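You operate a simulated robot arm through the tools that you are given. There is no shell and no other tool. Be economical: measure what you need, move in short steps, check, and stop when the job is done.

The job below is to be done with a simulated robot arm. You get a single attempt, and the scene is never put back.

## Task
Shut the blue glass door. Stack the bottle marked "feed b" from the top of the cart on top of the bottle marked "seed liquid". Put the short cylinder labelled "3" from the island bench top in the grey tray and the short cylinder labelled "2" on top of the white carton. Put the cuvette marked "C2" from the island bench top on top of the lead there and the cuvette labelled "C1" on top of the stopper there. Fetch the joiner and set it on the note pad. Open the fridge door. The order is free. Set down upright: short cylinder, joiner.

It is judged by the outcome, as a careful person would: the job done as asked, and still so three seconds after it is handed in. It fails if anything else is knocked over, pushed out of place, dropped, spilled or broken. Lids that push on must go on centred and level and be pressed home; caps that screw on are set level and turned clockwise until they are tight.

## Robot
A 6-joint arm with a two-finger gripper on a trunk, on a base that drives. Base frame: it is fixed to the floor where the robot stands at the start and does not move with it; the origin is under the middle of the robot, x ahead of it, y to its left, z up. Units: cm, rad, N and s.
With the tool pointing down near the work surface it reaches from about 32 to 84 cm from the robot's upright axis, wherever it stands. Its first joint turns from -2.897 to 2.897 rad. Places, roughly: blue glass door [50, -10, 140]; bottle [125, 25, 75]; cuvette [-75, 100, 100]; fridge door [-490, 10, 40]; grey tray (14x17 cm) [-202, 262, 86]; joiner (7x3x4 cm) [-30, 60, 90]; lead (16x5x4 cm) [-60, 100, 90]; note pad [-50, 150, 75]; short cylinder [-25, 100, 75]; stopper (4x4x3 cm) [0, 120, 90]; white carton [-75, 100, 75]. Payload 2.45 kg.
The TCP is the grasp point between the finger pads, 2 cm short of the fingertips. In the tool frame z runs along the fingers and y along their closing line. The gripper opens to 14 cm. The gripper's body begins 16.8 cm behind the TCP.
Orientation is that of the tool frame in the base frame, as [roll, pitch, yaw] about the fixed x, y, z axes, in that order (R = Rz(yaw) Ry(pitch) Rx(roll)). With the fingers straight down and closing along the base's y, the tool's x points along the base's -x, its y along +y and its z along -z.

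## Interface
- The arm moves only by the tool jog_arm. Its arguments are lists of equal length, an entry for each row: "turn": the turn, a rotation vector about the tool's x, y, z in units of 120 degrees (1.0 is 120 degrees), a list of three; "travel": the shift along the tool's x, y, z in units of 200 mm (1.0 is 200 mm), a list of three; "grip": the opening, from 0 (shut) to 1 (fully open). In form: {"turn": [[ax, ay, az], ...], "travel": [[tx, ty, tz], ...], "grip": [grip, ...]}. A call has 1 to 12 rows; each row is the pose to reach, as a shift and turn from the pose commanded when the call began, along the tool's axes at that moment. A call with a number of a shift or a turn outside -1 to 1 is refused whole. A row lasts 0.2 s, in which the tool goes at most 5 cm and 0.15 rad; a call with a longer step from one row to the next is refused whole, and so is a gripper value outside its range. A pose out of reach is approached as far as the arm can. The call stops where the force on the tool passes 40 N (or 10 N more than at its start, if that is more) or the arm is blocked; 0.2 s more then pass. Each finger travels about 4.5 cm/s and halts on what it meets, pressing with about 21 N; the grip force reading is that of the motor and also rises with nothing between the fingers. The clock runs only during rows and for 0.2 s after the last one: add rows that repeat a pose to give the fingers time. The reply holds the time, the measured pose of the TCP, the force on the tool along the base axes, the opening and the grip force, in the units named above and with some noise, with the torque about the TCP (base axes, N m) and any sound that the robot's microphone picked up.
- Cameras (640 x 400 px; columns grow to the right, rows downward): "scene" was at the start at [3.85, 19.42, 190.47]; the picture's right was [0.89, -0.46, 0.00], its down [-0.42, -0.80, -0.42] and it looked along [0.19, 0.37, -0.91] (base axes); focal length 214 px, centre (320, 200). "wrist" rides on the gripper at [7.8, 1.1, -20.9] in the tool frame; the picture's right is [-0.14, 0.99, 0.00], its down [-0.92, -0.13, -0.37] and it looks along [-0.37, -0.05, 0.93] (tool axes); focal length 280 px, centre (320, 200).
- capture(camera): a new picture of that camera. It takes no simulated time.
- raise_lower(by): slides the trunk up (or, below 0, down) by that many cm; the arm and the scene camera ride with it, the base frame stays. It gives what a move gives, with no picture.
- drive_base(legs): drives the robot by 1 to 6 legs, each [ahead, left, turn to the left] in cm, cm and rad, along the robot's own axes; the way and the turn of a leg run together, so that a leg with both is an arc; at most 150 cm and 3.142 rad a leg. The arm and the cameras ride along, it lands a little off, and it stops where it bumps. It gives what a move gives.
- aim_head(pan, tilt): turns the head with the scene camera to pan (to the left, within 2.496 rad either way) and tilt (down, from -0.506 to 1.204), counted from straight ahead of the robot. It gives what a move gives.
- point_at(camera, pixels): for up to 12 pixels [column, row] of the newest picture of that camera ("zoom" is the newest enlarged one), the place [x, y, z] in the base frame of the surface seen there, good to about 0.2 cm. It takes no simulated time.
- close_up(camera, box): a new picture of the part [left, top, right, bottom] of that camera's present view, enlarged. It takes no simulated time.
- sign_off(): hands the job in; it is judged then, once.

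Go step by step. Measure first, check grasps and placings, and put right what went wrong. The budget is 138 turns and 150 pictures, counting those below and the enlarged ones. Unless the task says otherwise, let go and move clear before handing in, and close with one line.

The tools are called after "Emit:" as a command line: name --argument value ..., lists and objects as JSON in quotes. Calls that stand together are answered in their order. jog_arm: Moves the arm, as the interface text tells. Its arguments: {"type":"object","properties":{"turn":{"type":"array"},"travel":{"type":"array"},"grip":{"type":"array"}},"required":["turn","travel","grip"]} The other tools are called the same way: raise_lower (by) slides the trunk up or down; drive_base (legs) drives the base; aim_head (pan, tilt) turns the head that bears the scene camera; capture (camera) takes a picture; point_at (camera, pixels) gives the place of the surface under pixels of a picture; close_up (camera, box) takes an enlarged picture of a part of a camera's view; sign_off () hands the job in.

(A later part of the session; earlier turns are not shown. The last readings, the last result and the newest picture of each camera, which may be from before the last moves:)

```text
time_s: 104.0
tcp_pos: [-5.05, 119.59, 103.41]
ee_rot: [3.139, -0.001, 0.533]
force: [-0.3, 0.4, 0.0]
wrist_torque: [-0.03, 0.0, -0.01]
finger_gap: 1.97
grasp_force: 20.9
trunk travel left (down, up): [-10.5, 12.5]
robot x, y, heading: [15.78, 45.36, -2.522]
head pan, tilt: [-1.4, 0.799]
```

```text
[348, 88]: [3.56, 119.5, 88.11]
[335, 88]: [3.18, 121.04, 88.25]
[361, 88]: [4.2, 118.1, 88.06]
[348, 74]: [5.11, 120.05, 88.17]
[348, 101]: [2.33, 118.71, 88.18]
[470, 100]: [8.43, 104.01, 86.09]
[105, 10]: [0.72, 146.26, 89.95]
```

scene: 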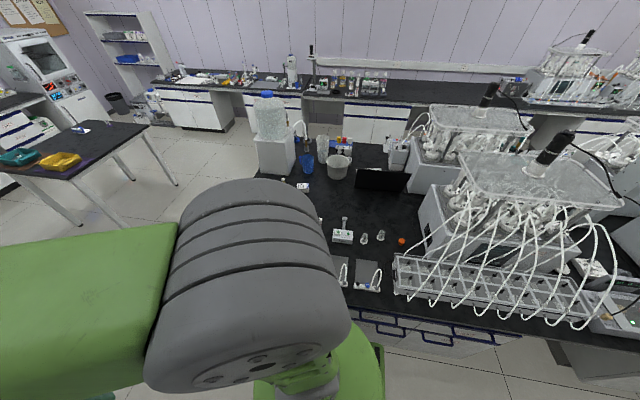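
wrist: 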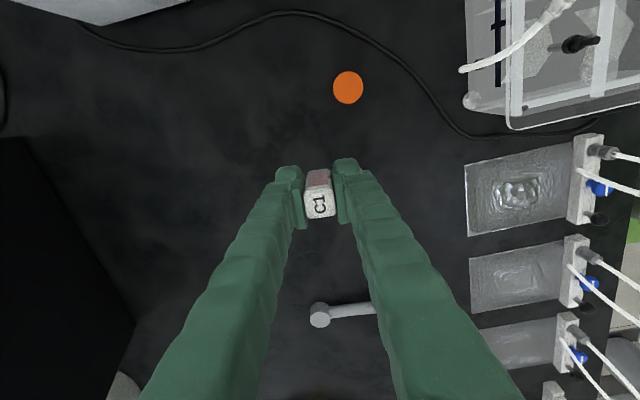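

Stopper centre (3.65,119.5), top z 88.15. Place C1 there: move above and descend to 1 cm over.

Emit:
jog_arm --turn '[[0, 0, 0], [0, 0, 0], [0, 0, 0], [0, 0, 0], [0, 0, 0]]' --travel '[[0.18, 0.11, 0], [0.36, 0.225, 0], [0.36, 0.225, 0.2], [0.36, 0.225, 0.4], [0.36, 0.225, 0.5]]' --grip '[0, 0, 0, 0, 0]'

Emit:
capture --camera "wrist"

Emit:
close_up --camera "wrist" --box '[260, 130, 380, 230]'

```text
time_s: 105.2
tcp_pos: [3.36, 120.68, 93.49]
ee_rot: [3.136, 0.0, 0.532]
force: [-0.2, 0.4, -0.6]
wrist_torque: [-0.01, -0.02, -0.04]
finger_gap: 1.97
grasp_force: 20.7
out of reach, approached as far as the arm can: row 1, 2, 3, 4, 5
trunk travel left (down, up): [-10.5, 12.5]
robot x, y, heading: [15.74, 45.19, -2.517]
head pan, tilt: [-1.4, 0.799]
```

```text
83 pictures are left
```

wrist: 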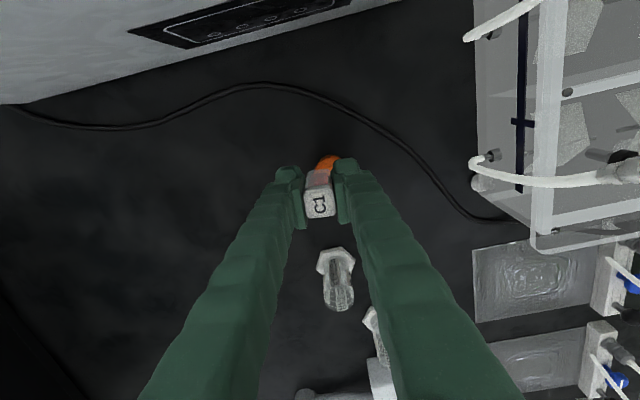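

```text
4.00 times, centred on (320, 180) of wrist
```

zoom: 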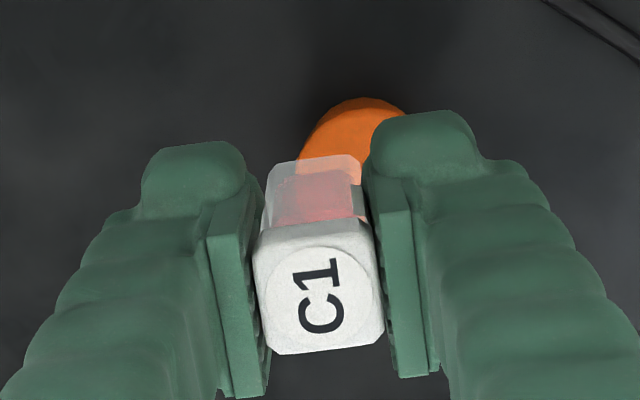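

Commanded pose is a bit beyond reach; nudge it inward and re-read.

Emit:
jog_arm --turn '[[0, 0, 0], [0, 0, 0]]' --travel '[[-0.03, 0.06, 0], [-0.03, 0.08, 0]]' --grip '[0, 0]'

```text
time_s: 105.8
tcp_pos: [3.32, 120.69, 93.75]
ee_rot: [3.136, 0.001, 0.532]
force: [-0.5, 0.4, 0.1]
wrist_torque: [0.0, 0.02, -0.04]
finger_gap: 1.9
grasp_force: 20.8
out of reach, approached as far as the arm can: row 1, 2
trunk travel left (down, up): [-10.5, 12.5]
robot x, y, heading: [15.52, 44.96, -2.523]
head pan, tilt: [-1.4, 0.799]
```

Emit:
jog_arm --turn '[[0, 0, 0], [0, 0, 0]]' --travel '[[-0.05, 0.08, 0], [-0.07, 0.12, 0]]' --grip '[0, 0]'

```text
time_s: 106.4
tcp_pos: [2.69, 120.66, 93.57]
ee_rot: [3.135, 0.002, 0.531]
force: [0.0, -0.9, -0.8]
wrist_torque: [0.0, -0.06, 0.01]
finger_gap: 1.93
grasp_force: 20.7
out of reach, approached as far as the arm can: row 1, 2
trunk travel left (down, up): [-10.5, 12.5]
robot x, y, heading: [15.72, 45.21, -2.525]
head pan, tilt: [-1.4, 0.799]
```

Emit:
jog_arm --turn '[[0, 0, 0], [0, 0, 0]]' --travel '[[-0.03, 0.09, 0], [-0.07, 0.187, 0]]' --grip '[0, 0]'

```text
time_s: 107.0
tcp_pos: [3.36, 120.77, 93.41]
ee_rot: [3.135, -0.001, 0.532]
force: [-0.2, 0.6, -0.4]
wrist_torque: [-0.01, 0.02, 0.0]
finger_gap: 1.93
grasp_force: 21.0
out of reach, approached as far as the arm can: row 1, 2
trunk travel left (down, up): [-10.5, 12.5]
robot x, y, heading: [15.72, 45.09, -2.517]
head pan, tilt: [-1.4, 0.799]
```

Emit:
jog_arm --turn '[[0, 0, 0], [0, 0, 0]]' --travel '[[-0.03, 0.09, 0], [-0.07, 0.187, 0]]' --grip '[0, 0]'

```text
time_s: 107.6
tcp_pos: [3.71, 120.84, 93.3]
ee_rot: [3.134, -0.001, 0.532]
force: [-0.8, -0.6, -0.6]
wrist_torque: [0.01, 0.03, 0.01]
finger_gap: 1.92
grasp_force: 20.8
out of reach, approached as far as the arm can: row 1, 2
trunk travel left (down, up): [-10.5, 12.5]
robot x, y, heading: [15.82, 44.96, -2.522]
head pan, tilt: [-1.4, 0.799]
```

Inward motion does nothing, so this isn't reach but a wrist-joint limit with this yaw. Raise and rotate the tool back the other way (yaw down), which also points the camera toward the aisle.

Emit:
jog_arm --turn '[[0, 0, 0], [0, 0, 0.07], [0, 0, 0.14], [0, 0, 0.21], [0, 0, 0.28], [0, 0, 0.35], [0, 0, 0.42], [0, 0, 0.483]]' --travel '[[0, 0, -0.2], [0, 0, -0.4], [0, 0, -0.5], [0, 0, -0.5], [0, 0, -0.5], [0, 0, -0.5], [0, 0, -0.5], [0, 0, -0.5]]' --grip '[0, 0, 0, 0, 0, 0, 0, 0]'

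```text
time_s: 109.4
tcp_pos: [3.72, 120.6, 103.31]
ee_rot: [3.139, -0.005, -0.483]
force: [0.1, 0.0, 0.3]
wrist_torque: [0.03, -0.02, -0.02]
finger_gap: 0.0
grasp_force: 21.1
trunk travel left (down, up): [-10.5, 12.5]
robot x, y, heading: [15.91, 45.43, -2.522]
head pan, tilt: [-1.4, 0.799]
```

The gap reads 0: the cuvette slipped out. Look at once.

Emit:
capture --camera "wrist"

Emit:
aim_head --pan -1.6 --tilt 0.9

Emit:
capture --camera "scene"

```text
81 pictures are left
```

wrist: 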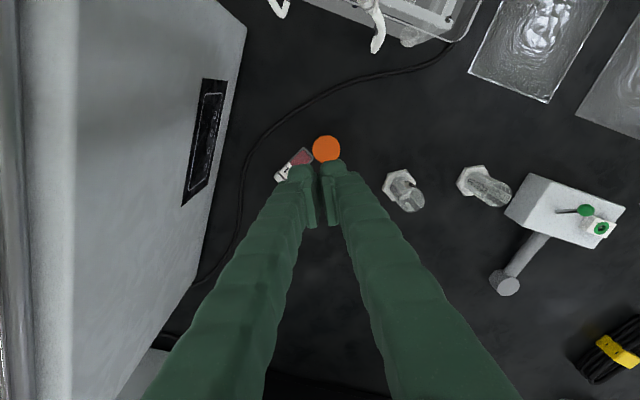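

```text
time_s: 110.1
tcp_pos: [3.75, 120.52, 103.26]
ee_rot: [3.138, -0.005, -0.481]
force: [0.3, -0.5, -0.4]
wrist_torque: [-0.01, 0.0, 0.0]
finger_gap: 0.01
grasp_force: 20.8
trunk travel left (down, up): [-10.5, 12.5]
robot x, y, heading: [15.76, 45.39, -2.518]
head pan, tilt: [-1.6, 0.901]
```

```text
80 pictures are left
```

scene: 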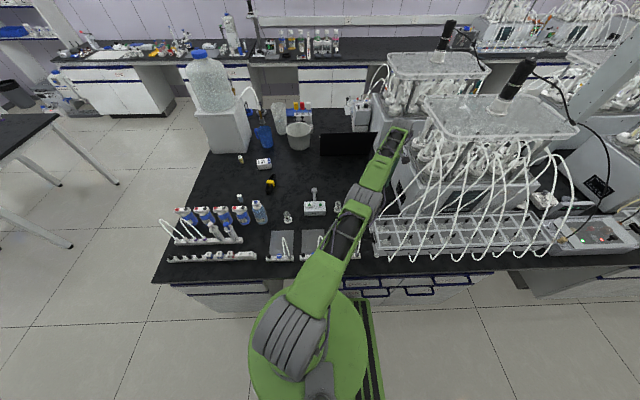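

Emit:
close_up --camera "wrist" --box '[250, 120, 370, 210]'

Emit:
point_at --camera "wrist" --pixels '[[326, 149], [281, 177], [288, 170], [297, 162], [303, 156], [308, 152], [340, 149]]'

```text
4.44 times, centred on (310, 165) of wrist
```

zoom: 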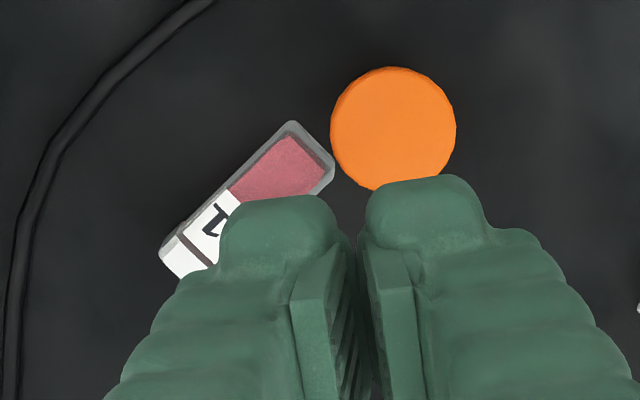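

```text
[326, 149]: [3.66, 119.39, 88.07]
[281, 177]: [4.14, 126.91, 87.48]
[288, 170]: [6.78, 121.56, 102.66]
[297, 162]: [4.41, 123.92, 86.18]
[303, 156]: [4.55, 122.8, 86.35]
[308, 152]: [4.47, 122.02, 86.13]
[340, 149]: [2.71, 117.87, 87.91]
```

C1 fell over beside the stopper (lying, cap pointing away, capped, stopper unmoved). I'll pick it up lying, with the closing line across it; first come nearer, lower the trunk and turn the tool to yaw −86°.

Emit:
drive_base --legs '[[0, -2, 0]]'

Emit:
raise_lower --by -3

Emit:
jog_arm --turn '[[0, 0, 0.07], [0, 0, 0.14], [0, 0, 0.21], [0, 0, 0.28], [0, 0, 0.35], [0, 0, 0.42], [0, 0, 0.487]]' --travel '[[0, 0, 0], [0, 0, 0], [0, 0, 0], [0, 0, 0], [0, 0, 0], [0, 0, 0], [0, 0, 0]]' --grip '[0.1, 0.2, 0.3, 0.3, 0.3, 0.3, 0.3]'

Emit:
capture --camera "wrist"

```text
time_s: 111.0
tcp_pos: [2.66, 122.27, 103.23]
ee_rot: [3.137, -0.004, -0.479]
force: [1.0, 0.7, -0.6]
wrist_torque: [-0.02, -0.04, -0.02]
finger_gap: 0.0
grasp_force: 21.4
trunk travel left (down, up): [-10.5, 12.5]
robot x, y, heading: [14.63, 46.84, -2.518]
head pan, tilt: [-1.6, 0.901]
```

```text
time_s: 111.7
tcp_pos: [2.73, 122.14, 100.29]
ee_rot: [3.138, -0.005, -0.479]
force: [-0.3, 0.3, -0.7]
wrist_torque: [0.0, -0.02, 0.04]
finger_gap: 0.0
grasp_force: 20.8
trunk travel left (down, up): [-7.5, 15.5]
robot x, y, heading: [14.76, 46.71, -2.524]
head pan, tilt: [-1.6, 0.901]
```

```text
time_s: 113.3
tcp_pos: [2.59, 122.32, 100.37]
ee_rot: [-3.137, -0.006, -1.504]
force: [0.3, 0.6, 0.0]
wrist_torque: [0.0, 0.03, -0.02]
finger_gap: 4.18
grasp_force: 0.1
trunk travel left (down, up): [-7.5, 15.5]
robot x, y, heading: [14.42, 47.01, -2.519]
head pan, tilt: [-1.6, 0.901]
```

```text
78 pictures are left
```

wrist: 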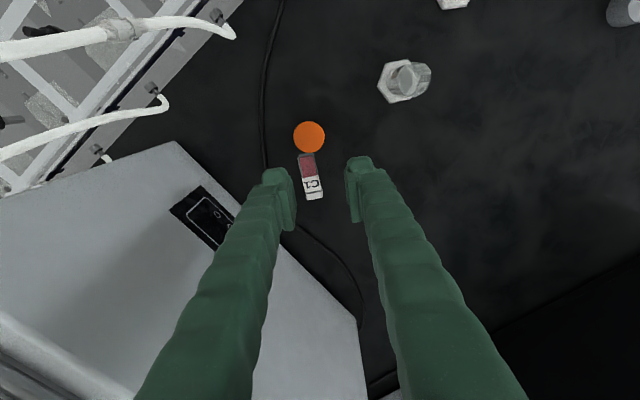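

Emit:
point_at --camera "wrist" --pixels '[[308, 158], [314, 192], [302, 175], [318, 175], [310, 175], [170, 145], [355, 320], [309, 138], [235, 170], [200, 215]]'

Emit:
close_up --camera "wrist" --box '[270, 110, 370, 210]'

```text
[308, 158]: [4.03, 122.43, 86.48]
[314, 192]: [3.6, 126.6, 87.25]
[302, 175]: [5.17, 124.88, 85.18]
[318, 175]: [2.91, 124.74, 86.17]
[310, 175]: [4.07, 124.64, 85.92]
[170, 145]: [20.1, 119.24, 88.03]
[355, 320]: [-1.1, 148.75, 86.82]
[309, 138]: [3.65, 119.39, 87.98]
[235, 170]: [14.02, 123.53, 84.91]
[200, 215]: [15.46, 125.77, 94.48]
```

```text
4.00 times, centred on (320, 160) of wrist
```

zoom: 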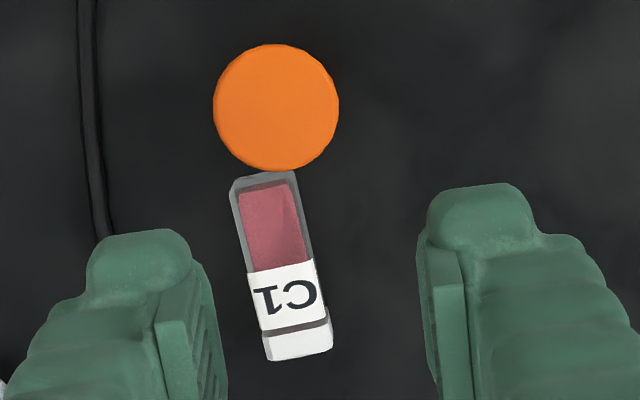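

Cuvette centre (3.95,124.3) lying along y. Descend with fingers astride it.

Emit:
jog_arm --turn '[[0, 0, 0], [0, 0, 0], [0, 0, 0], [0, 0, 0], [0, 0, 0]]' --travel '[[-0.06, -0.074, 0.1], [-0.06, -0.074, 0.25], [-0.06, -0.074, 0.45], [-0.06, -0.074, 0.6], [-0.06, -0.074, 0.65]]' --grip '[0.3, 0.3, 0.3, 0.3, 0.3]'

Emit:
capture --camera "wrist"

```text
time_s: 114.5
tcp_pos: [4.05, 122.46, 87.36]
ee_rot: [-3.139, -0.008, -1.497]
force: [-0.2, 0.0, 0.2]
wrist_torque: [-0.01, -0.01, -0.01]
finger_gap: 4.19
grasp_force: 0.1
out of reach, approached as far as the arm can: row 1, 2, 3, 4, 5
trunk travel left (down, up): [-7.5, 15.5]
robot x, y, heading: [14.56, 46.86, -2.522]
head pan, tilt: [-1.6, 0.901]
```

```text
76 pictures are left
```

wrist: 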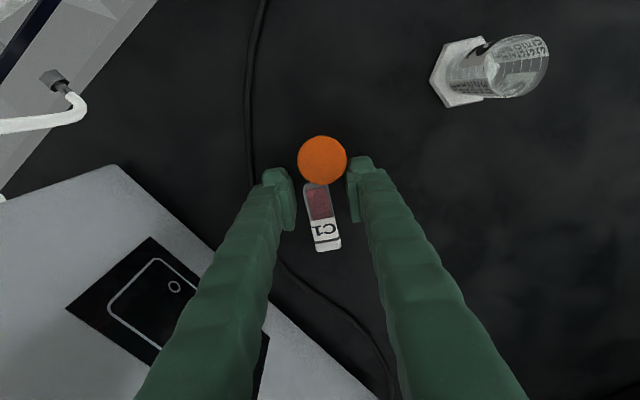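

Reach ends 1 cm short; I lift with the trunk, move the base ~1.2 cm nearer, and come down again.

Emit:
raise_lower --by 4

Emit:
drive_base --legs '[[-0.9, -1.3, 0]]'

Emit:
raise_lower --by -3

Emit:
capture --camera "wrist"

```text
time_s: 115.4
tcp_pos: [4.02, 122.47, 91.41]
ee_rot: [-3.137, -0.005, -1.499]
force: [-0.4, 0.4, -0.7]
wrist_torque: [0.01, 0.02, 0.01]
finger_gap: 4.19
grasp_force: 0.0
trunk travel left (down, up): [-11.5, 11.5]
robot x, y, heading: [14.27, 46.79, -2.523]
head pan, tilt: [-1.6, 0.901]
```

```text
time_s: 116.2
tcp_pos: [4.0, 124.02, 91.18]
ee_rot: [-3.137, -0.007, -1.501]
force: [-0.9, -0.6, 0.2]
wrist_torque: [0.01, 0.02, -0.02]
finger_gap: 4.21
grasp_force: 0.0
trunk travel left (down, up): [-11.5, 11.5]
robot x, y, heading: [14.78, 48.17, -2.527]
head pan, tilt: [-1.6, 0.901]
```

```text
time_s: 116.9
tcp_pos: [4.14, 123.96, 88.37]
ee_rot: [-3.136, -0.005, -1.502]
force: [1.0, 0.3, -0.2]
wrist_torque: [0.02, -0.02, 0.03]
finger_gap: 4.18
grasp_force: 0.0
trunk travel left (down, up): [-8.5, 14.5]
robot x, y, heading: [14.54, 48.8, -2.525]
head pan, tilt: [-1.6, 0.901]
```

```text
75 pictures are left
```

wrist: 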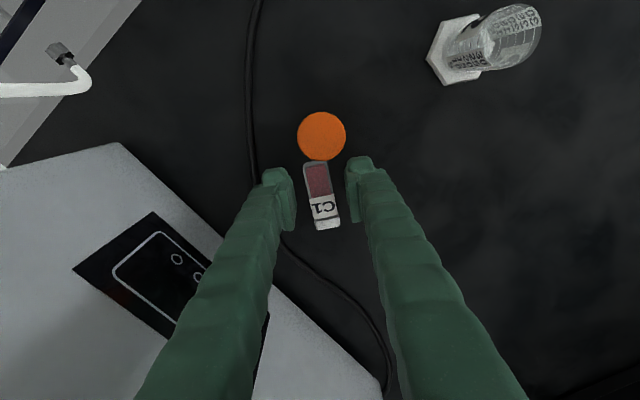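

Aligned astride C1. Lower the last cm, grip, lift.

Emit:
raise_lower --by -1

Emit:
jog_arm --turn '[[0, 0, 0], [0, 0, 0], [0, 0, 0], [0, 0, 0]]' --travel '[[0, 0, 0], [0, 0, 0], [0, 0, 0], [0, 0, 0]]' --grip '[0.15, 0.05, 0, 0]'

Emit:
raise_lower --by 10

Emit:
capture --camera "wrist"

```text
time_s: 117.5
tcp_pos: [4.12, 123.98, 87.3]
ee_rot: [-3.138, -0.006, -1.502]
force: [0.0, 0.3, 0.6]
wrist_torque: [-0.02, 0.02, 0.02]
finger_gap: 4.19
grasp_force: 0.1
trunk travel left (down, up): [-7.5, 15.5]
robot x, y, heading: [14.81, 48.17, -2.519]
head pan, tilt: [-1.6, 0.901]
```

```text
time_s: 118.5
tcp_pos: [4.1, 124.06, 87.48]
ee_rot: [-3.138, -0.007, -1.501]
force: [0.3, 0.3, 0.5]
wrist_torque: [0.0, 0.02, -0.01]
finger_gap: 1.95
grasp_force: 20.9
trunk travel left (down, up): [-7.5, 15.5]
robot x, y, heading: [14.64, 48.15, -2.526]
head pan, tilt: [-1.6, 0.901]
```

```text
time_s: 119.8
tcp_pos: [4.11, 123.98, 97.46]
ee_rot: [-3.138, -0.007, -1.502]
force: [-0.3, 0.8, -0.5]
wrist_torque: [-0.01, -0.01, -0.01]
finger_gap: 1.92
grasp_force: 21.6
trunk travel left (down, up): [-17.5, 5.5]
robot x, y, heading: [14.61, 48.48, -2.527]
head pan, tilt: [-1.6, 0.901]
```

```text
74 pictures are left
```

wrist: 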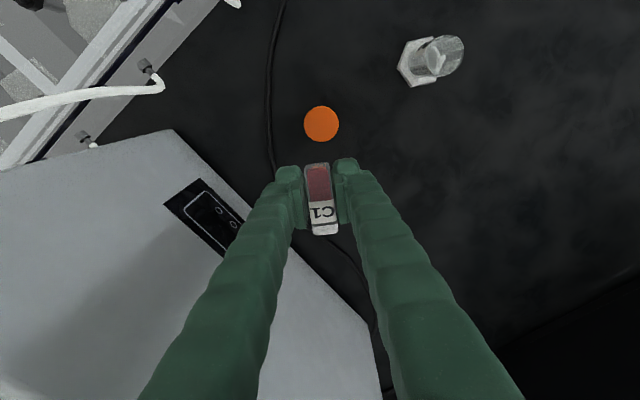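

C1 held again, lying crosswise. Carry it to the clear spot P (-15,116.5), turning so its cap points right.

Emit:
jog_arm --turn '[[0, 0, 0.068], [0, 0, 0.136], [0, 0, 0.204], [0, 0, 0.272], [0, 0, 0.34], [0, 0, 0.408], [0, 0, 0.476], [0, 0, 0.544], [0, 0, 0.61]]' --travel '[[0.04, 0.11, 0], [0.08, 0.22, 0], [0.12, 0.33, 0], [0.16, 0.44, 0], [0.2, 0.55, 0], [0.24, 0.66, 0], [0.28, 0.77, 0], [0.32, 0.88, 0], [0.365, 0.977, 0]]' --grip '[0, 0, 0, 0, 0, 0, 0, 0, 0]'

Emit:
capture --camera "wrist"

```text
time_s: 121.8
tcp_pos: [-16.67, 119.64, 101.78]
ee_rot: [-3.129, 0.0, -2.781]
force: [0.5, -1.2, -2.3]
wrist_torque: [0.13, 0.06, -0.01]
finger_gap: 1.95
grasp_force: 21.0
out of reach, approached as far as the arm can: row 1, 2, 3, 4, 5, 6, 7, 8, 9
trunk travel left (down, up): [-17.5, 5.5]
robot x, y, heading: [14.66, 48.4, -2.524]
head pan, tilt: [-1.6, 0.901]
```

```text
73 pictures are left
```

wrist: 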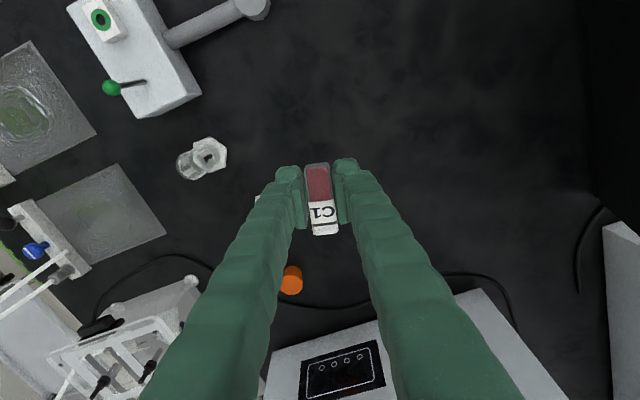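

The solver clings to the stretched pose; command a clear inward move and let it settle.

Emit:
jog_arm --turn '[[0, 0, 0], [0, 0, 0], [0, 0, 0], [0, 0, 0], [0, 0, 0]]' --travel '[[0, -0.15, 0], [0, -0.3, 0], [0, -0.4, 0], [0, -0.4, 0], [0, -0.4, 0]]' --grip '[0, 0, 0, 0, 0]'

```text
time_s: 123.0
tcp_pos: [-16.66, 119.84, 101.59]
ee_rot: [-3.132, -0.001, -2.779]
force: [-0.2, 0.0, -0.4]
wrist_torque: [-0.02, -0.03, 0.02]
finger_gap: 1.93
grasp_force: 21.0
out of reach, approached as far as the arm can: row 1, 2, 3, 4, 5
trunk travel left (down, up): [-17.5, 5.5]
robot x, y, heading: [14.52, 48.59, -2.523]
head pan, tilt: [-1.6, 0.901]
```

Emit:
aim_head --pan -1.0 --tilt 0.9

Emit:
capture --camera "scene"

Emit:
point_at --camera "scene" --pixels '[[320, 200], [400, 230], [440, 180], [400, 130], [480, 120], [380, 300], [420, 270], [450, 200], [460, 160]]'

```text
time_s: 124.0
tcp_pos: [-16.81, 119.9, 101.64]
ee_rot: [-3.13, 0.001, -2.779]
force: [-0.2, -0.4, -0.1]
wrist_torque: [-0.02, 0.0, -0.02]
finger_gap: 1.92
grasp_force: 21.5
trunk travel left (down, up): [-17.5, 5.5]
robot x, y, heading: [14.64, 48.01, -2.524]
head pan, tilt: [-1.0, 0.901]
```

```text
72 pictures are left
```

scene: 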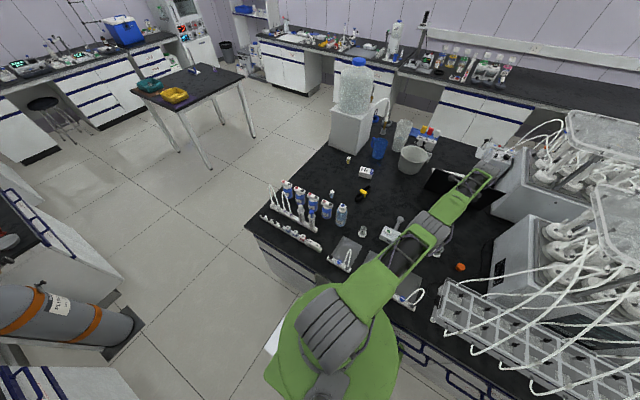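

```text
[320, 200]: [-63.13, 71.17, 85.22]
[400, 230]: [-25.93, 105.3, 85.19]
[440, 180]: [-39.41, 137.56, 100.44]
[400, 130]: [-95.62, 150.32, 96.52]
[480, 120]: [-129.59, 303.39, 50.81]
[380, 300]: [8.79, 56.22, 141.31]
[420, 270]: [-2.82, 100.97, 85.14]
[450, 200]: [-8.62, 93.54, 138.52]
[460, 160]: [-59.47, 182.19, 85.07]
```

The arm is stretched dead straight (singular). Lowering the tool will bend the elbow; try down 9 cm.

Emit:
jog_arm --turn '[[0, 0, 0], [0, 0, 0], [0, 0, 0], [0, 0, 0], [0, 0, 0]]' --travel '[[0, 0, 0.1], [0, 0, 0.25], [0, 0, 0.4], [0, 0, 0.4], [0, 0, 0.4]]' --grip '[0, 0, 0, 0, 0]'

```text
time_s: 125.2
tcp_pos: [-16.41, 119.55, 93.32]
ee_rot: [-3.134, -0.001, -2.779]
force: [-0.2, -0.2, -0.3]
wrist_torque: [0.03, -0.02, 0.0]
finger_gap: 1.96
grasp_force: 21.0
out of reach, approached as far as the arm can: row 3, 4, 5
trunk travel left (down, up): [-17.5, 5.5]
robot x, y, heading: [14.51, 48.16, -2.521]
head pan, tilt: [-1.0, 0.901]
```

Partly freed. Plan change: at the left end there is open bench, so I'll carry C1 there (held crosswise), re-grip and stand it upright. First raise and pull the arm in.

Emit:
raise_lower --by 5

Emit:
jog_arm --turn '[[0, 0, 0], [0, 0, 0], [0, 0, 0], [0, 0, 0], [0, 0, 0], [0, 0, 0]]' --travel '[[0, 0, -0.15], [0, -0.1, -0.35], [0, -0.2, -0.55], [0, -0.35, -0.75], [0, -0.5, -0.9], [0, -0.65, -1]]' --grip '[0, 0, 0, 0, 0, 0]'

Emit:
jog_arm --turn '[[0, 0, 0], [0, 0, 0], [0, 0, 0], [0, 0, 0], [0, 0, 0]]' --travel '[[0, -0.2, -0.05], [0, -0.4, -0.1], [0, -0.6, -0.15], [0, -0.8, -0.2], [0, -0.9, -0.25]]' --grip '[0, 0, 0, 0, 0]'

```text
time_s: 126.2
tcp_pos: [-16.31, 119.52, 98.34]
ee_rot: [-3.134, 0.0, -2.777]
force: [-0.4, -0.8, -0.9]
wrist_torque: [0.02, 0.02, -0.03]
finger_gap: 1.94
grasp_force: 21.3
trunk travel left (down, up): [-22.5, 0.5]
robot x, y, heading: [14.61, 48.39, -2.523]
head pan, tilt: [-1.0, 0.901]
```

```text
time_s: 127.6
tcp_pos: [-11.78, 107.55, 118.5]
ee_rot: [-3.137, 0.0, -2.778]
force: [0.1, -0.4, -0.3]
wrist_torque: [0.06, 0.03, -0.03]
finger_gap: 1.93
grasp_force: 20.9
trunk travel left (down, up): [-22.5, 0.5]
robot x, y, heading: [14.56, 48.52, -2.529]
head pan, tilt: [-1.0, 0.901]
```

```text
time_s: 128.8
tcp_pos: [-5.24, 90.43, 123.4]
ee_rot: [-3.137, -0.001, -2.779]
force: [-0.1, 0.3, -0.1]
wrist_torque: [0.01, 0.06, 0.0]
finger_gap: 1.92
grasp_force: 21.5
trunk travel left (down, up): [-22.5, 0.5]
robot x, y, heading: [14.75, 48.4, -2.521]
head pan, tilt: [-1.0, 0.901]
```

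Arm freed. Check the driving corridor to the left end of the bench.

Emit:
point_at --camera "scene" --pixels '[[140, 325], [120, 280], [247, 228], [200, 165], [255, 135], [325, 150], [120, 370], [240, 300], [333, 97], [250, 75], [10, 185], [290, 90]]'

```text
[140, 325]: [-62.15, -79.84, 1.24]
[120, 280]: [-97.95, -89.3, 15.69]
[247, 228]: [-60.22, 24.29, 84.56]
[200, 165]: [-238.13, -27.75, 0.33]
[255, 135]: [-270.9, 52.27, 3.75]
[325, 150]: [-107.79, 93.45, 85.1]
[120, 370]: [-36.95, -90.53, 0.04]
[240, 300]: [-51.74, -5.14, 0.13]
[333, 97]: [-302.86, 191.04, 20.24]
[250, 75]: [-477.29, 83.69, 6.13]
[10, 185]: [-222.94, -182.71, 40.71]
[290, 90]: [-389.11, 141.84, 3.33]
```

Corridor is clear. Drive round to the left end of the bench, bench on the right.

Emit:
drive_base --legs '[[0, 8, 0], [114, 0, 0], [0, 0, -1.555], [89, 0, 0], [0, -9, 0]]'

Emit:
aim_head --pan -1.2 --tilt 0.9

Emit:
capture --camera "scene"

Emit:
capture --camera "wrist"

```text
time_s: 144.8
tcp_pos: [-74.84, 76.37, 123.4]
ee_rot: [-3.136, 0.001, 1.891]
force: [-0.2, 0.7, -0.3]
wrist_torque: [0.1, -0.08, -0.02]
finger_gap: 1.94
grasp_force: 20.9
trunk travel left (down, up): [-22.5, 0.5]
robot x, y, heading: [-117.51, 58.01, 2.146]
head pan, tilt: [-1.0, 0.901]
stopped in leg 5: the robot was blocked; the commanded pose is now the measured one
```

```text
time_s: 145.5
tcp_pos: [-74.62, 76.58, 123.24]
ee_rot: [-3.134, 0.001, 1.89]
force: [-0.9, 0.3, -0.9]
wrist_torque: [0.01, -0.02, 0.03]
finger_gap: 1.96
grasp_force: 20.5
trunk travel left (down, up): [-22.5, 0.5]
robot x, y, heading: [-117.72, 57.92, 2.145]
head pan, tilt: [-1.201, 0.901]
```

```text
71 pictures are left
```

scene: 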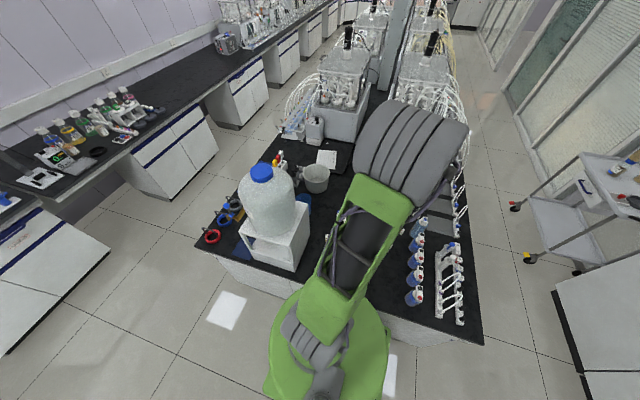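

```text
70 pictures are left
```

wrist: 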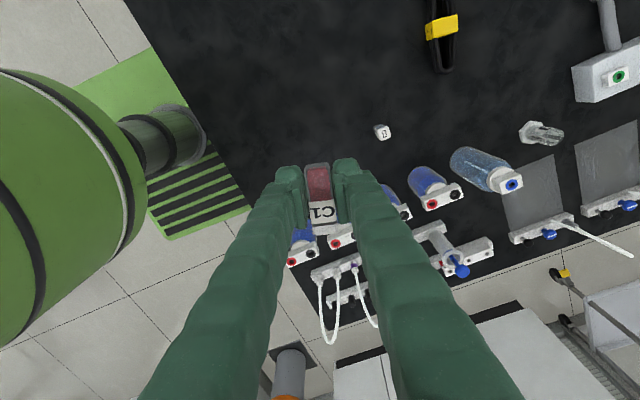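

Robot rests at the bench end. Lay C1 at the clear spot (-76,86).

Emit:
jog_arm --turn '[[0, 0, 0], [0, 0, 0], [0, 0, 0], [0, 0, 0], [0, 0, 0]]' --travel '[[0.15, 0.03, 0.15], [0.3, 0.06, 0.35], [0.47, 0.088, 0.55], [0.47, 0.088, 0.75], [0.47, 0.088, 0.95]]' --grip '[0, 0, 0, 0, 0]'

Emit:
jog_arm --turn '[[0, 0, 0], [0, 0, 0], [0, 0, 0], [0, 0, 0], [0, 0, 0]]' --travel '[[0, 0, 0.2], [0, 0, 0.4], [0, 0, 0.6], [0, 0, 0.7], [0, 0, 0.77]]' --grip '[0, 0, 0, 0, 0]'

Emit:
capture --camera "wrist"

```text
refused: row 2 steps farther than a row can; nothing moved
```

```text
time_s: 146.7
tcp_pos: [-74.63, 76.65, 107.98]
ee_rot: [-3.135, 0.001, 1.892]
force: [-0.2, 0.7, -1.0]
wrist_torque: [-0.01, 0.02, 0.0]
finger_gap: 1.93
grasp_force: 21.5
trunk travel left (down, up): [-22.5, 0.5]
robot x, y, heading: [-117.48, 57.99, 2.149]
head pan, tilt: [-1.201, 0.901]
```

```text
69 pictures are left
```

wrist: 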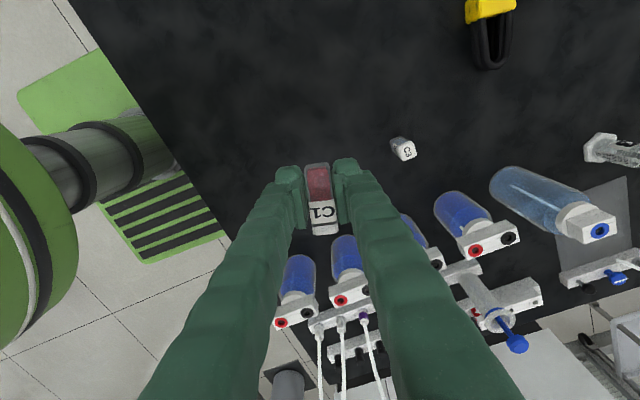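

The first call was refused (step too long); the second was harmless. Move over and down now.

Emit:
jog_arm --turn '[[0, 0, 0], [0, 0, 0], [0, 0, 0], [0, 0, 0], [0, 0, 0], [0, 0, 0], [0, 0, 0]]' --travel '[[0.15, 0.03, 0.05], [0.32, 0.06, 0.15], [0.47, 0.07, 0.3], [0.47, 0.07, 0.5], [0.47, 0.07, 0.7], [0.47, 0.07, 0.9], [0.47, 0.07, 1.0]]' --grip '[0, 0, 0, 0, 0, 0, 0]'

Emit:
jog_arm --turn '[[0, 0, 0], [0, 0, 0], [0, 0, 0]]' --travel '[[0, 0, 0.01], [0, 0, 0.02], [0, 0, 0.025]]' --grip '[0, 0, 0]'

```text
time_s: 148.3
tcp_pos: [-76.37, 85.77, 87.82]
ee_rot: [-3.136, -0.001, 1.889]
force: [0.7, 0.5, -0.3]
wrist_torque: [0.03, -0.01, -0.01]
finger_gap: 1.95
grasp_force: 21.0
trunk travel left (down, up): [-22.5, 0.5]
robot x, y, heading: [-117.52, 57.86, 2.147]
head pan, tilt: [-1.201, 0.901]
```

```text
time_s: 149.1
tcp_pos: [-76.54, 85.76, 87.29]
ee_rot: [-3.134, 0.001, 1.89]
force: [0.0, -0.3, 1.0]
wrist_torque: [0.01, -0.03, -0.01]
finger_gap: 1.95
grasp_force: 21.1
trunk travel left (down, up): [-22.5, 0.5]
robot x, y, heading: [-117.56, 58.52, 2.147]
head pan, tilt: [-1.201, 0.901]
```

Release, rise, and turn the tool half round (through the good side of the wrist range).

Emit:
jog_arm --turn '[[0, 0, 0], [0, 0, 0], [0, 0, 0], [0, 0, 0], [0, 0, 0], [0, 0, 0]]' --travel '[[0, 0, 0], [0, 0, 0], [0, 0, -0.15], [0, 0, -0.35], [0, 0, -0.55], [0, 0, -0.75]]' --grip '[0.15, 0.3, 0.3, 0.3, 0.3, 0.3]'

Emit:
jog_arm --turn '[[0, 0, -0.068], [0, 0, -0.136], [0, 0, -0.204], [0, 0, -0.272], [0, 0, -0.34], [0, 0, -0.408], [0, 0, -0.476], [0, 0, -0.544], [0, 0, -0.612], [0, 0, -0.68], [0, 0, -0.75]]' --travel '[[0, 0, 0], [0, 0, 0], [0, 0, 0], [0, 0, 0], [0, 0, 0], [0, 0, 0], [0, 0, 0], [0, 0, 0], [0, 0, 0], [0, 0, 0], [0, 0, 0]]' --grip '[0.3, 0.3, 0.3, 0.3, 0.3, 0.3, 0.3, 0.3, 0.3, 0.3, 0.3]'

Emit:
jog_arm --turn '[[0, 0, -0.068], [0, 0, -0.136], [0, 0, -0.204], [0, 0, -0.272], [0, 0, -0.34], [0, 0, -0.408], [0, 0, -0.476], [0, 0, -0.544], [0, 0, -0.612], [0, 0, -0.68], [0, 0, -0.75]]' --travel '[[0, 0, 0], [0, 0, 0], [0, 0, 0], [0, 0, 0], [0, 0, 0], [0, 0, 0], [0, 0, 0], [0, 0, 0], [0, 0, 0], [0, 0, 0], [0, 0, 0]]' --grip '[0.3, 0.3, 0.3, 0.3, 0.3, 0.3, 0.3, 0.3, 0.3, 0.3, 0.3]'

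Emit:
capture --camera "wrist"

```text
time_s: 150.5
tcp_pos: [-76.68, 85.35, 102.49]
ee_rot: [-3.136, -0.001, 1.892]
force: [-0.4, 0.6, 0.6]
wrist_torque: [0.01, -0.03, -0.01]
finger_gap: 4.2
grasp_force: 0.1
trunk travel left (down, up): [-22.5, 0.5]
robot x, y, heading: [-117.42, 58.37, 2.142]
head pan, tilt: [-1.201, 0.901]
```

```text
time_s: 152.9
tcp_pos: [-76.4, 85.84, 102.31]
ee_rot: [-3.141, -0.007, -2.82]
force: [-0.4, -0.5, -0.4]
wrist_torque: [-0.05, -0.03, 0.02]
finger_gap: 4.19
grasp_force: 0.1
trunk travel left (down, up): [-22.5, 0.5]
robot x, y, heading: [-117.51, 58.19, 2.144]
head pan, tilt: [-1.201, 0.901]
```

```text
time_s: 155.3
tcp_pos: [-76.26, 85.89, 102.3]
ee_rot: [3.133, 0.001, -1.25]
force: [-0.3, -0.2, -0.8]
wrist_torque: [0.0, -0.01, -0.02]
finger_gap: 4.21
grasp_force: 0.1
trunk travel left (down, up): [-22.5, 0.5]
robot x, y, heading: [-117.66, 58.44, 2.147]
head pan, tilt: [-1.201, 0.901]
```

```text
68 pictures are left
```

wrist: 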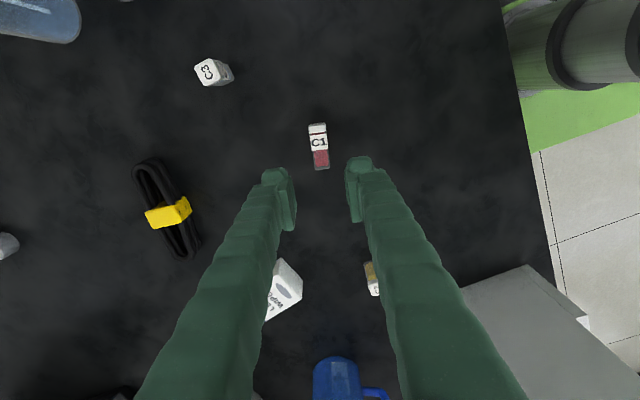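

C1 lies with cap toward the camera side as wanted. Measure it.

Emit:
point_at --camera "wrist" --pixels '[[318, 128], [321, 165], [310, 147], [329, 147], [319, 147], [370, 285]]'

Emit:
close_up --camera "wrist" --box '[280, 110, 360, 180]'

```text
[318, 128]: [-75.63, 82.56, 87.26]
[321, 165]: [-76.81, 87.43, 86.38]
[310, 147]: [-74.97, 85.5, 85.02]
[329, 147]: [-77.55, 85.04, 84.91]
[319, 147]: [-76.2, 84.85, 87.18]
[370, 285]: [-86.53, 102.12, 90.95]
```

```text
5.71 times, centred on (320, 145) of wrist
```

zoom: 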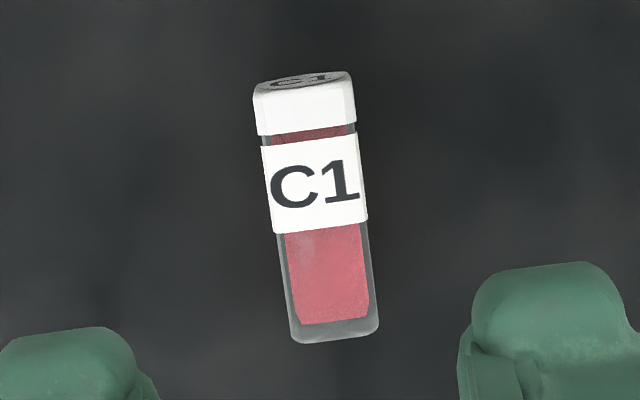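

Emit:
jog_arm --turn '[[0.004, 0, 0.04], [0.004, 0, 0.04]]' --travel '[[0.079, 0.0145, 0], [0.079, 0.0145, 0]]' --grip '[0.3, 0.3]'

Emit:
jog_arm --turn '[[0, -0.067, 0], [0, -0.133, 0], [0, -0.2, 0], [0, -0.267, 0], [0, -0.333, 0], [0, -0.333, 0]]' --travel '[[0, 0, 0], [0, 0, 0], [0, 0, 0], [0, 0, 0], [0, 0, 0], [0, 0, 0]]' --grip '[0.3, 0.3, 0.3, 0.3, 0.3, 0.3]'

Emit:
capture --camera "wrist"

Emit:
capture --camera "scene"

```text
time_s: 155.9
tcp_pos: [-76.03, 84.14, 102.2]
ee_rot: [-3.14, -0.001, -1.336]
force: [0.3, 0.3, 0.2]
wrist_torque: [-0.03, 0.0, 0.01]
finger_gap: 4.2
grasp_force: 0.1
trunk travel left (down, up): [-22.5, 0.5]
robot x, y, heading: [-117.6, 58.55, 2.144]
head pan, tilt: [-1.201, 0.901]
```

```text
time_s: 157.3
tcp_pos: [-76.28, 84.17, 102.48]
ee_rot: [-3.138, 0.699, -1.333]
force: [-0.6, 0.2, -0.3]
wrist_torque: [-0.01, -0.01, -0.01]
finger_gap: 4.18
grasp_force: 0.1
trunk travel left (down, up): [-22.5, 0.5]
robot x, y, heading: [-117.72, 58.07, 2.147]
head pan, tilt: [-1.201, 0.901]
```

```text
66 pictures are left
```

wrist: 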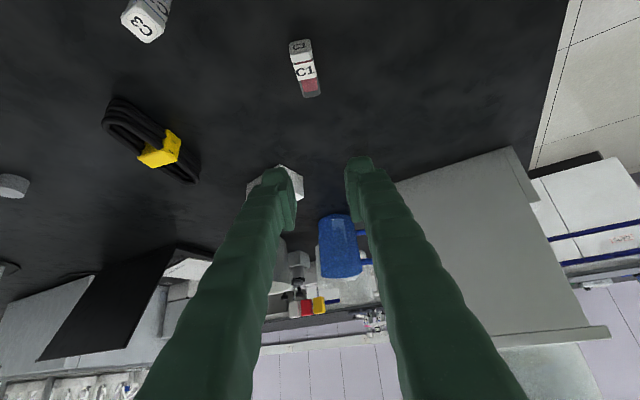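

```text
65 pictures are left
```

scene: 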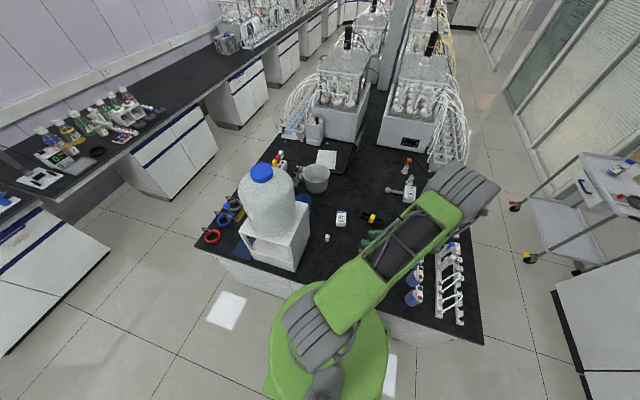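

Emit:
jog_arm --turn '[[0, 0, 0], [0, 0, 0], [0, 0, 0]]' --travel '[[0.1, 0, 0.12], [0.2, 0, 0.24], [0.3, 0, 0.357]]' --grip '[0.3, 0.3, 0.3]'

Emit:
capture --camera "wrist"

Emit:
capture --camera "scene"

```text
time_s: 158.1
tcp_pos: [-76.08, 84.06, 92.83]
ee_rot: [-3.139, 0.697, -1.332]
force: [0.4, 0.4, 0.8]
wrist_torque: [0.04, 0.02, 0.01]
finger_gap: 4.19
grasp_force: 0.0
trunk travel left (down, up): [-22.5, 0.5]
robot x, y, heading: [-117.45, 58.04, 2.147]
head pan, tilt: [-1.201, 0.901]
```

```text
64 pictures are left
```

wrist: 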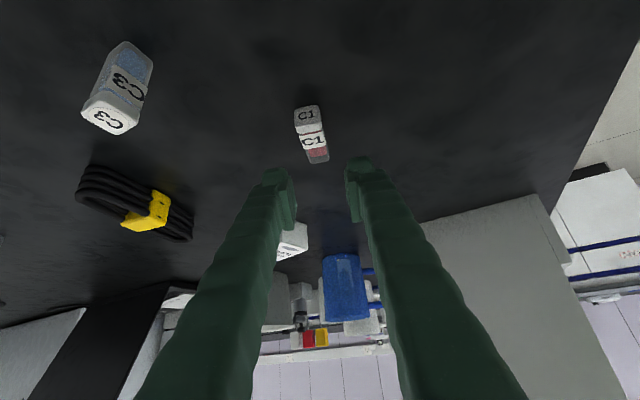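

```text
63 pictures are left
```

scene: 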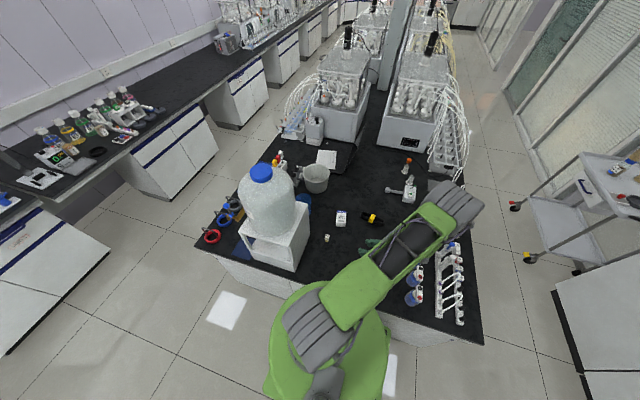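

Emit:
jog_arm --turn '[[0, 0, 0], [0, 0, 0], [0, 0, 0], [0, 0, 0]]' --travel '[[0.05, 0, 0.06], [0.1, 0, 0.12], [0.14, 0, 0.168], [0.155, 0, 0.185]]' --grip '[0.3, 0.3, 0.3, 0.3]'

Emit:
capture --camera "wrist"

```text
time_s: 159.1
tcp_pos: [-76.21, 84.33, 88.03]
ee_rot: [-3.139, 0.697, -1.332]
force: [0.1, 0.1, 0.1]
wrist_torque: [0.01, 0.01, -0.01]
finger_gap: 4.19
grasp_force: 0.0
trunk travel left (down, up): [-22.5, 0.5]
robot x, y, heading: [-117.3, 58.35, 2.144]
head pan, tilt: [-1.201, 0.901]
```

```text
62 pictures are left
```

wrist: 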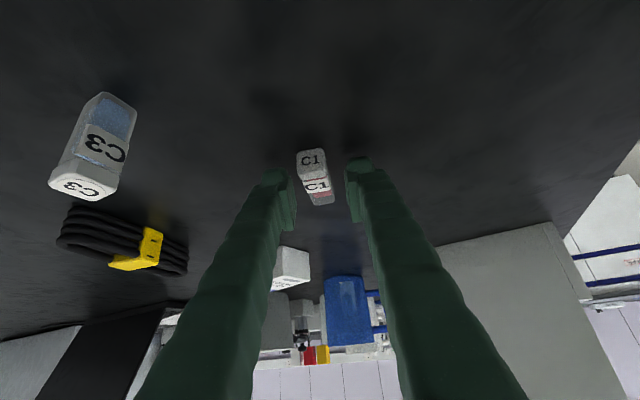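

Emit:
jog_arm --turn '[[0, 0, 0], [0, 0, 0], [0, 0, 0], [0, 0, 0], [0, 0, 0], [0, 0, 0], [0, 0, 0]]' --travel '[[0, 0, 0], [0, 0, 0], [0, 0, 0], [-0.08, 0, -0.1], [-0.16, 0, -0.2], [-0.28, 0, -0.34], [-0.4, 0, -0.48]]' --grip '[0.1, 0, 0, 0, 0, 0, 0]'

Emit:
jog_arm --turn '[[0, 0.068, 0], [0, 0.136, 0], [0, 0.204, 0], [0, 0.272, 0], [0, 0.34, 0], [0, 0.408, 0], [0, 0.476, 0], [0, 0.544, 0], [0, 0.612, 0], [0, 0.68, 0], [0, 0.748, 0], [0, 0.748, 0]]' --travel '[[0, 0, 0], [0, 0, 0], [0, 0, 0], [0, 0, 0], [0, 0, 0], [0, 0, 0], [0, 0, 0], [0, 0, 0], [0, 0, 0], [0, 0, 0], [0, 0, 0], [0, 0, 0]]' --grip '[0, 0, 0, 0, 0, 0, 0, 0, 0, 0, 0, 0]'

Emit:
capture --camera "wrist"

Emit:
capture --camera "scene"

```text
time_s: 160.7
tcp_pos: [-75.96, 83.94, 100.75]
ee_rot: [-3.14, 0.696, -1.335]
force: [0.0, 0.0, -0.4]
wrist_torque: [-0.03, -0.01, -0.01]
finger_gap: 1.93
grasp_force: 21.2
trunk travel left (down, up): [-22.5, 0.5]
robot x, y, heading: [-117.92, 58.79, 2.144]
head pan, tilt: [-1.201, 0.901]
```

```text
time_s: 163.3
tcp_pos: [-76.12, 84.1, 100.76]
ee_rot: [-3.138, -0.87, -1.339]
force: [0.1, 0.1, -0.2]
wrist_torque: [-0.02, -0.01, 0.02]
finger_gap: 1.95
grasp_force: 20.7
trunk travel left (down, up): [-22.5, 0.5]
robot x, y, heading: [-117.49, 58.14, 2.144]
head pan, tilt: [-1.201, 0.901]
```

```text
61 pictures are left
```

wrist: 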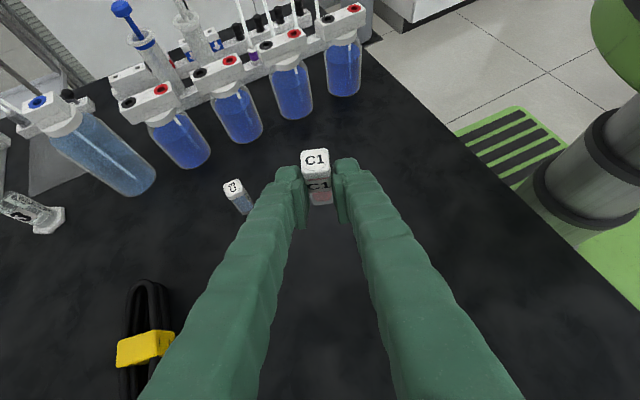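

```text
60 pictures are left
```

scene: 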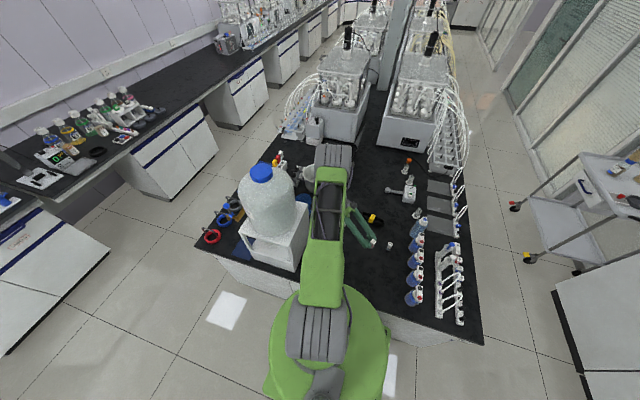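

C1 is now upright in the grip. Set it down on the bench here.

Emit:
jog_arm --turn '[[0, 0, 0], [0, 0, 0], [0, 0, 0], [0, 0, 0]]' --travel '[[-0.15, 0, 0.127], [-0.3, 0, 0.253], [-0.4, 0, 0.338], [-0.432, 0, 0.365]]' --grip '[0, 0, 0, 0]'

Emit:
jog_arm --turn '[[0, 0, 0], [0, 0, 0], [0, 0, 0], [0, 0, 0]]' --travel '[[-0.008, 0, 0.006], [-0.014, 0, 0.012], [-0.02, 0, 0.017], [-0.024, 0, 0.02]]' --grip '[0, 0, 0, 0]'

Emit:
capture --camera "wrist"

```text
time_s: 164.3
tcp_pos: [-76.28, 84.02, 89.33]
ee_rot: [-3.138, -0.87, -1.336]
force: [1.0, 0.8, -0.4]
wrist_torque: [-0.03, 0.02, -0.01]
finger_gap: 1.95
grasp_force: 20.4
trunk travel left (down, up): [-22.5, 0.5]
robot x, y, heading: [-117.59, 58.29, 2.143]
head pan, tilt: [-1.201, 0.901]
```

```text
time_s: 165.3
tcp_pos: [-76.16, 83.99, 88.87]
ee_rot: [-3.141, -0.872, -1.338]
force: [0.6, -0.7, 1.4]
wrist_torque: [-0.04, 0.05, -0.01]
finger_gap: 1.94
grasp_force: 20.9
trunk travel left (down, up): [-22.5, 0.5]
robot x, y, heading: [-117.62, 58.52, 2.149]
head pan, tilt: [-1.201, 0.901]
```

```text
59 pictures are left
```

wrist: 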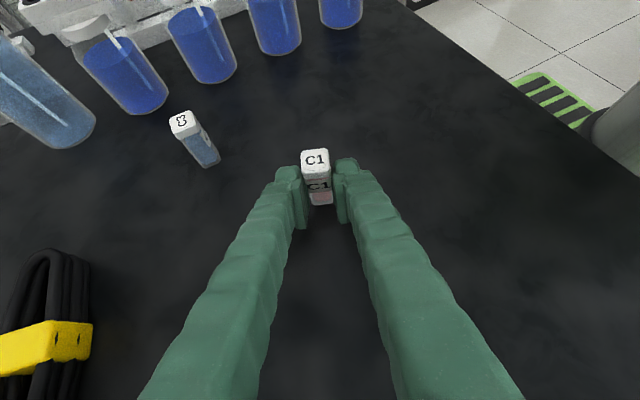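

Slight contact; press 0.15 cm more, release, back out along the tool axis, then return upright.

Emit:
jog_arm --turn '[[0, 0, 0], [0, 0, 0], [0, 0, 0], [0, 0, 0], [0, 0, 0]]' --travel '[[-0.005, 0, 0.004], [-0.006, 0, 0.005], [-0.006, 0, 0.005], [-0.006, 0, 0.005], [-0.006, 0, 0.005]]' --grip '[0, 0.15, 0.22, 0.3, 0.3]'

Emit:
jog_arm --turn '[[0, 0, 0], [0, 0, 0], [0, 0, 0], [0, 0, 0], [0, 0, 0]]' --travel '[[0, 0, -0.1], [0, 0, -0.25], [0, 0, -0.45], [0, 0, -0.65], [0, 0, -0.8]]' --grip '[0.3, 0.3, 0.3, 0.3, 0.3]'

Emit:
jog_arm --turn '[[0, -0.068, 0], [0, -0.136, 0], [0, -0.204, 0], [0, -0.272, 0], [0, -0.34, 0], [0, -0.416, 0]]' --travel '[[0, 0, 0], [0, 0, 0], [0, 0, 0], [0, 0, 0], [0, 0, 0], [0, 0, 0]]' --grip '[0.3, 0.3, 0.3, 0.3, 0.3, 0.3]'

Emit:
capture --camera "wrist"

```text
time_s: 166.5
tcp_pos: [-76.06, 84.11, 88.62]
ee_rot: [-3.14, -0.871, -1.336]
force: [-0.4, -0.3, 0.4]
wrist_torque: [-0.01, 0.0, -0.01]
finger_gap: 4.21
grasp_force: 0.1
trunk travel left (down, up): [-22.5, 0.5]
robot x, y, heading: [-117.64, 58.21, 2.144]
head pan, tilt: [-1.201, 0.901]
```

```text
time_s: 167.7
tcp_pos: [-78.92, 96.2, 99.04]
ee_rot: [-3.14, -0.868, -1.336]
force: [0.0, 0.8, 0.7]
wrist_torque: [-0.01, 0.01, 0.0]
finger_gap: 4.18
grasp_force: 0.1
trunk travel left (down, up): [-22.5, 0.5]
robot x, y, heading: [-117.55, 58.42, 2.147]
head pan, tilt: [-1.201, 0.901]
```

```text
refused: row 6 steps farther than a row can; nothing moved
```

```text
58 pictures are left
```

wrist: 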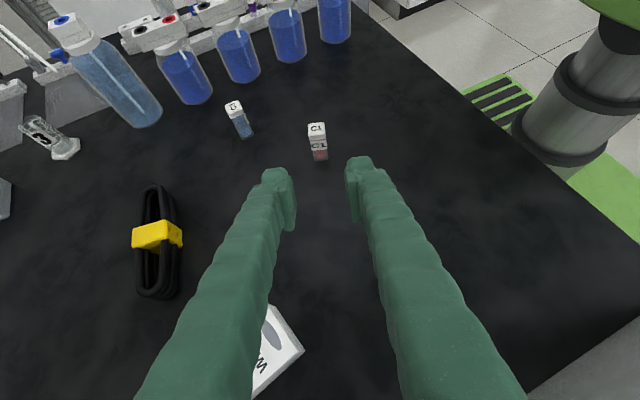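

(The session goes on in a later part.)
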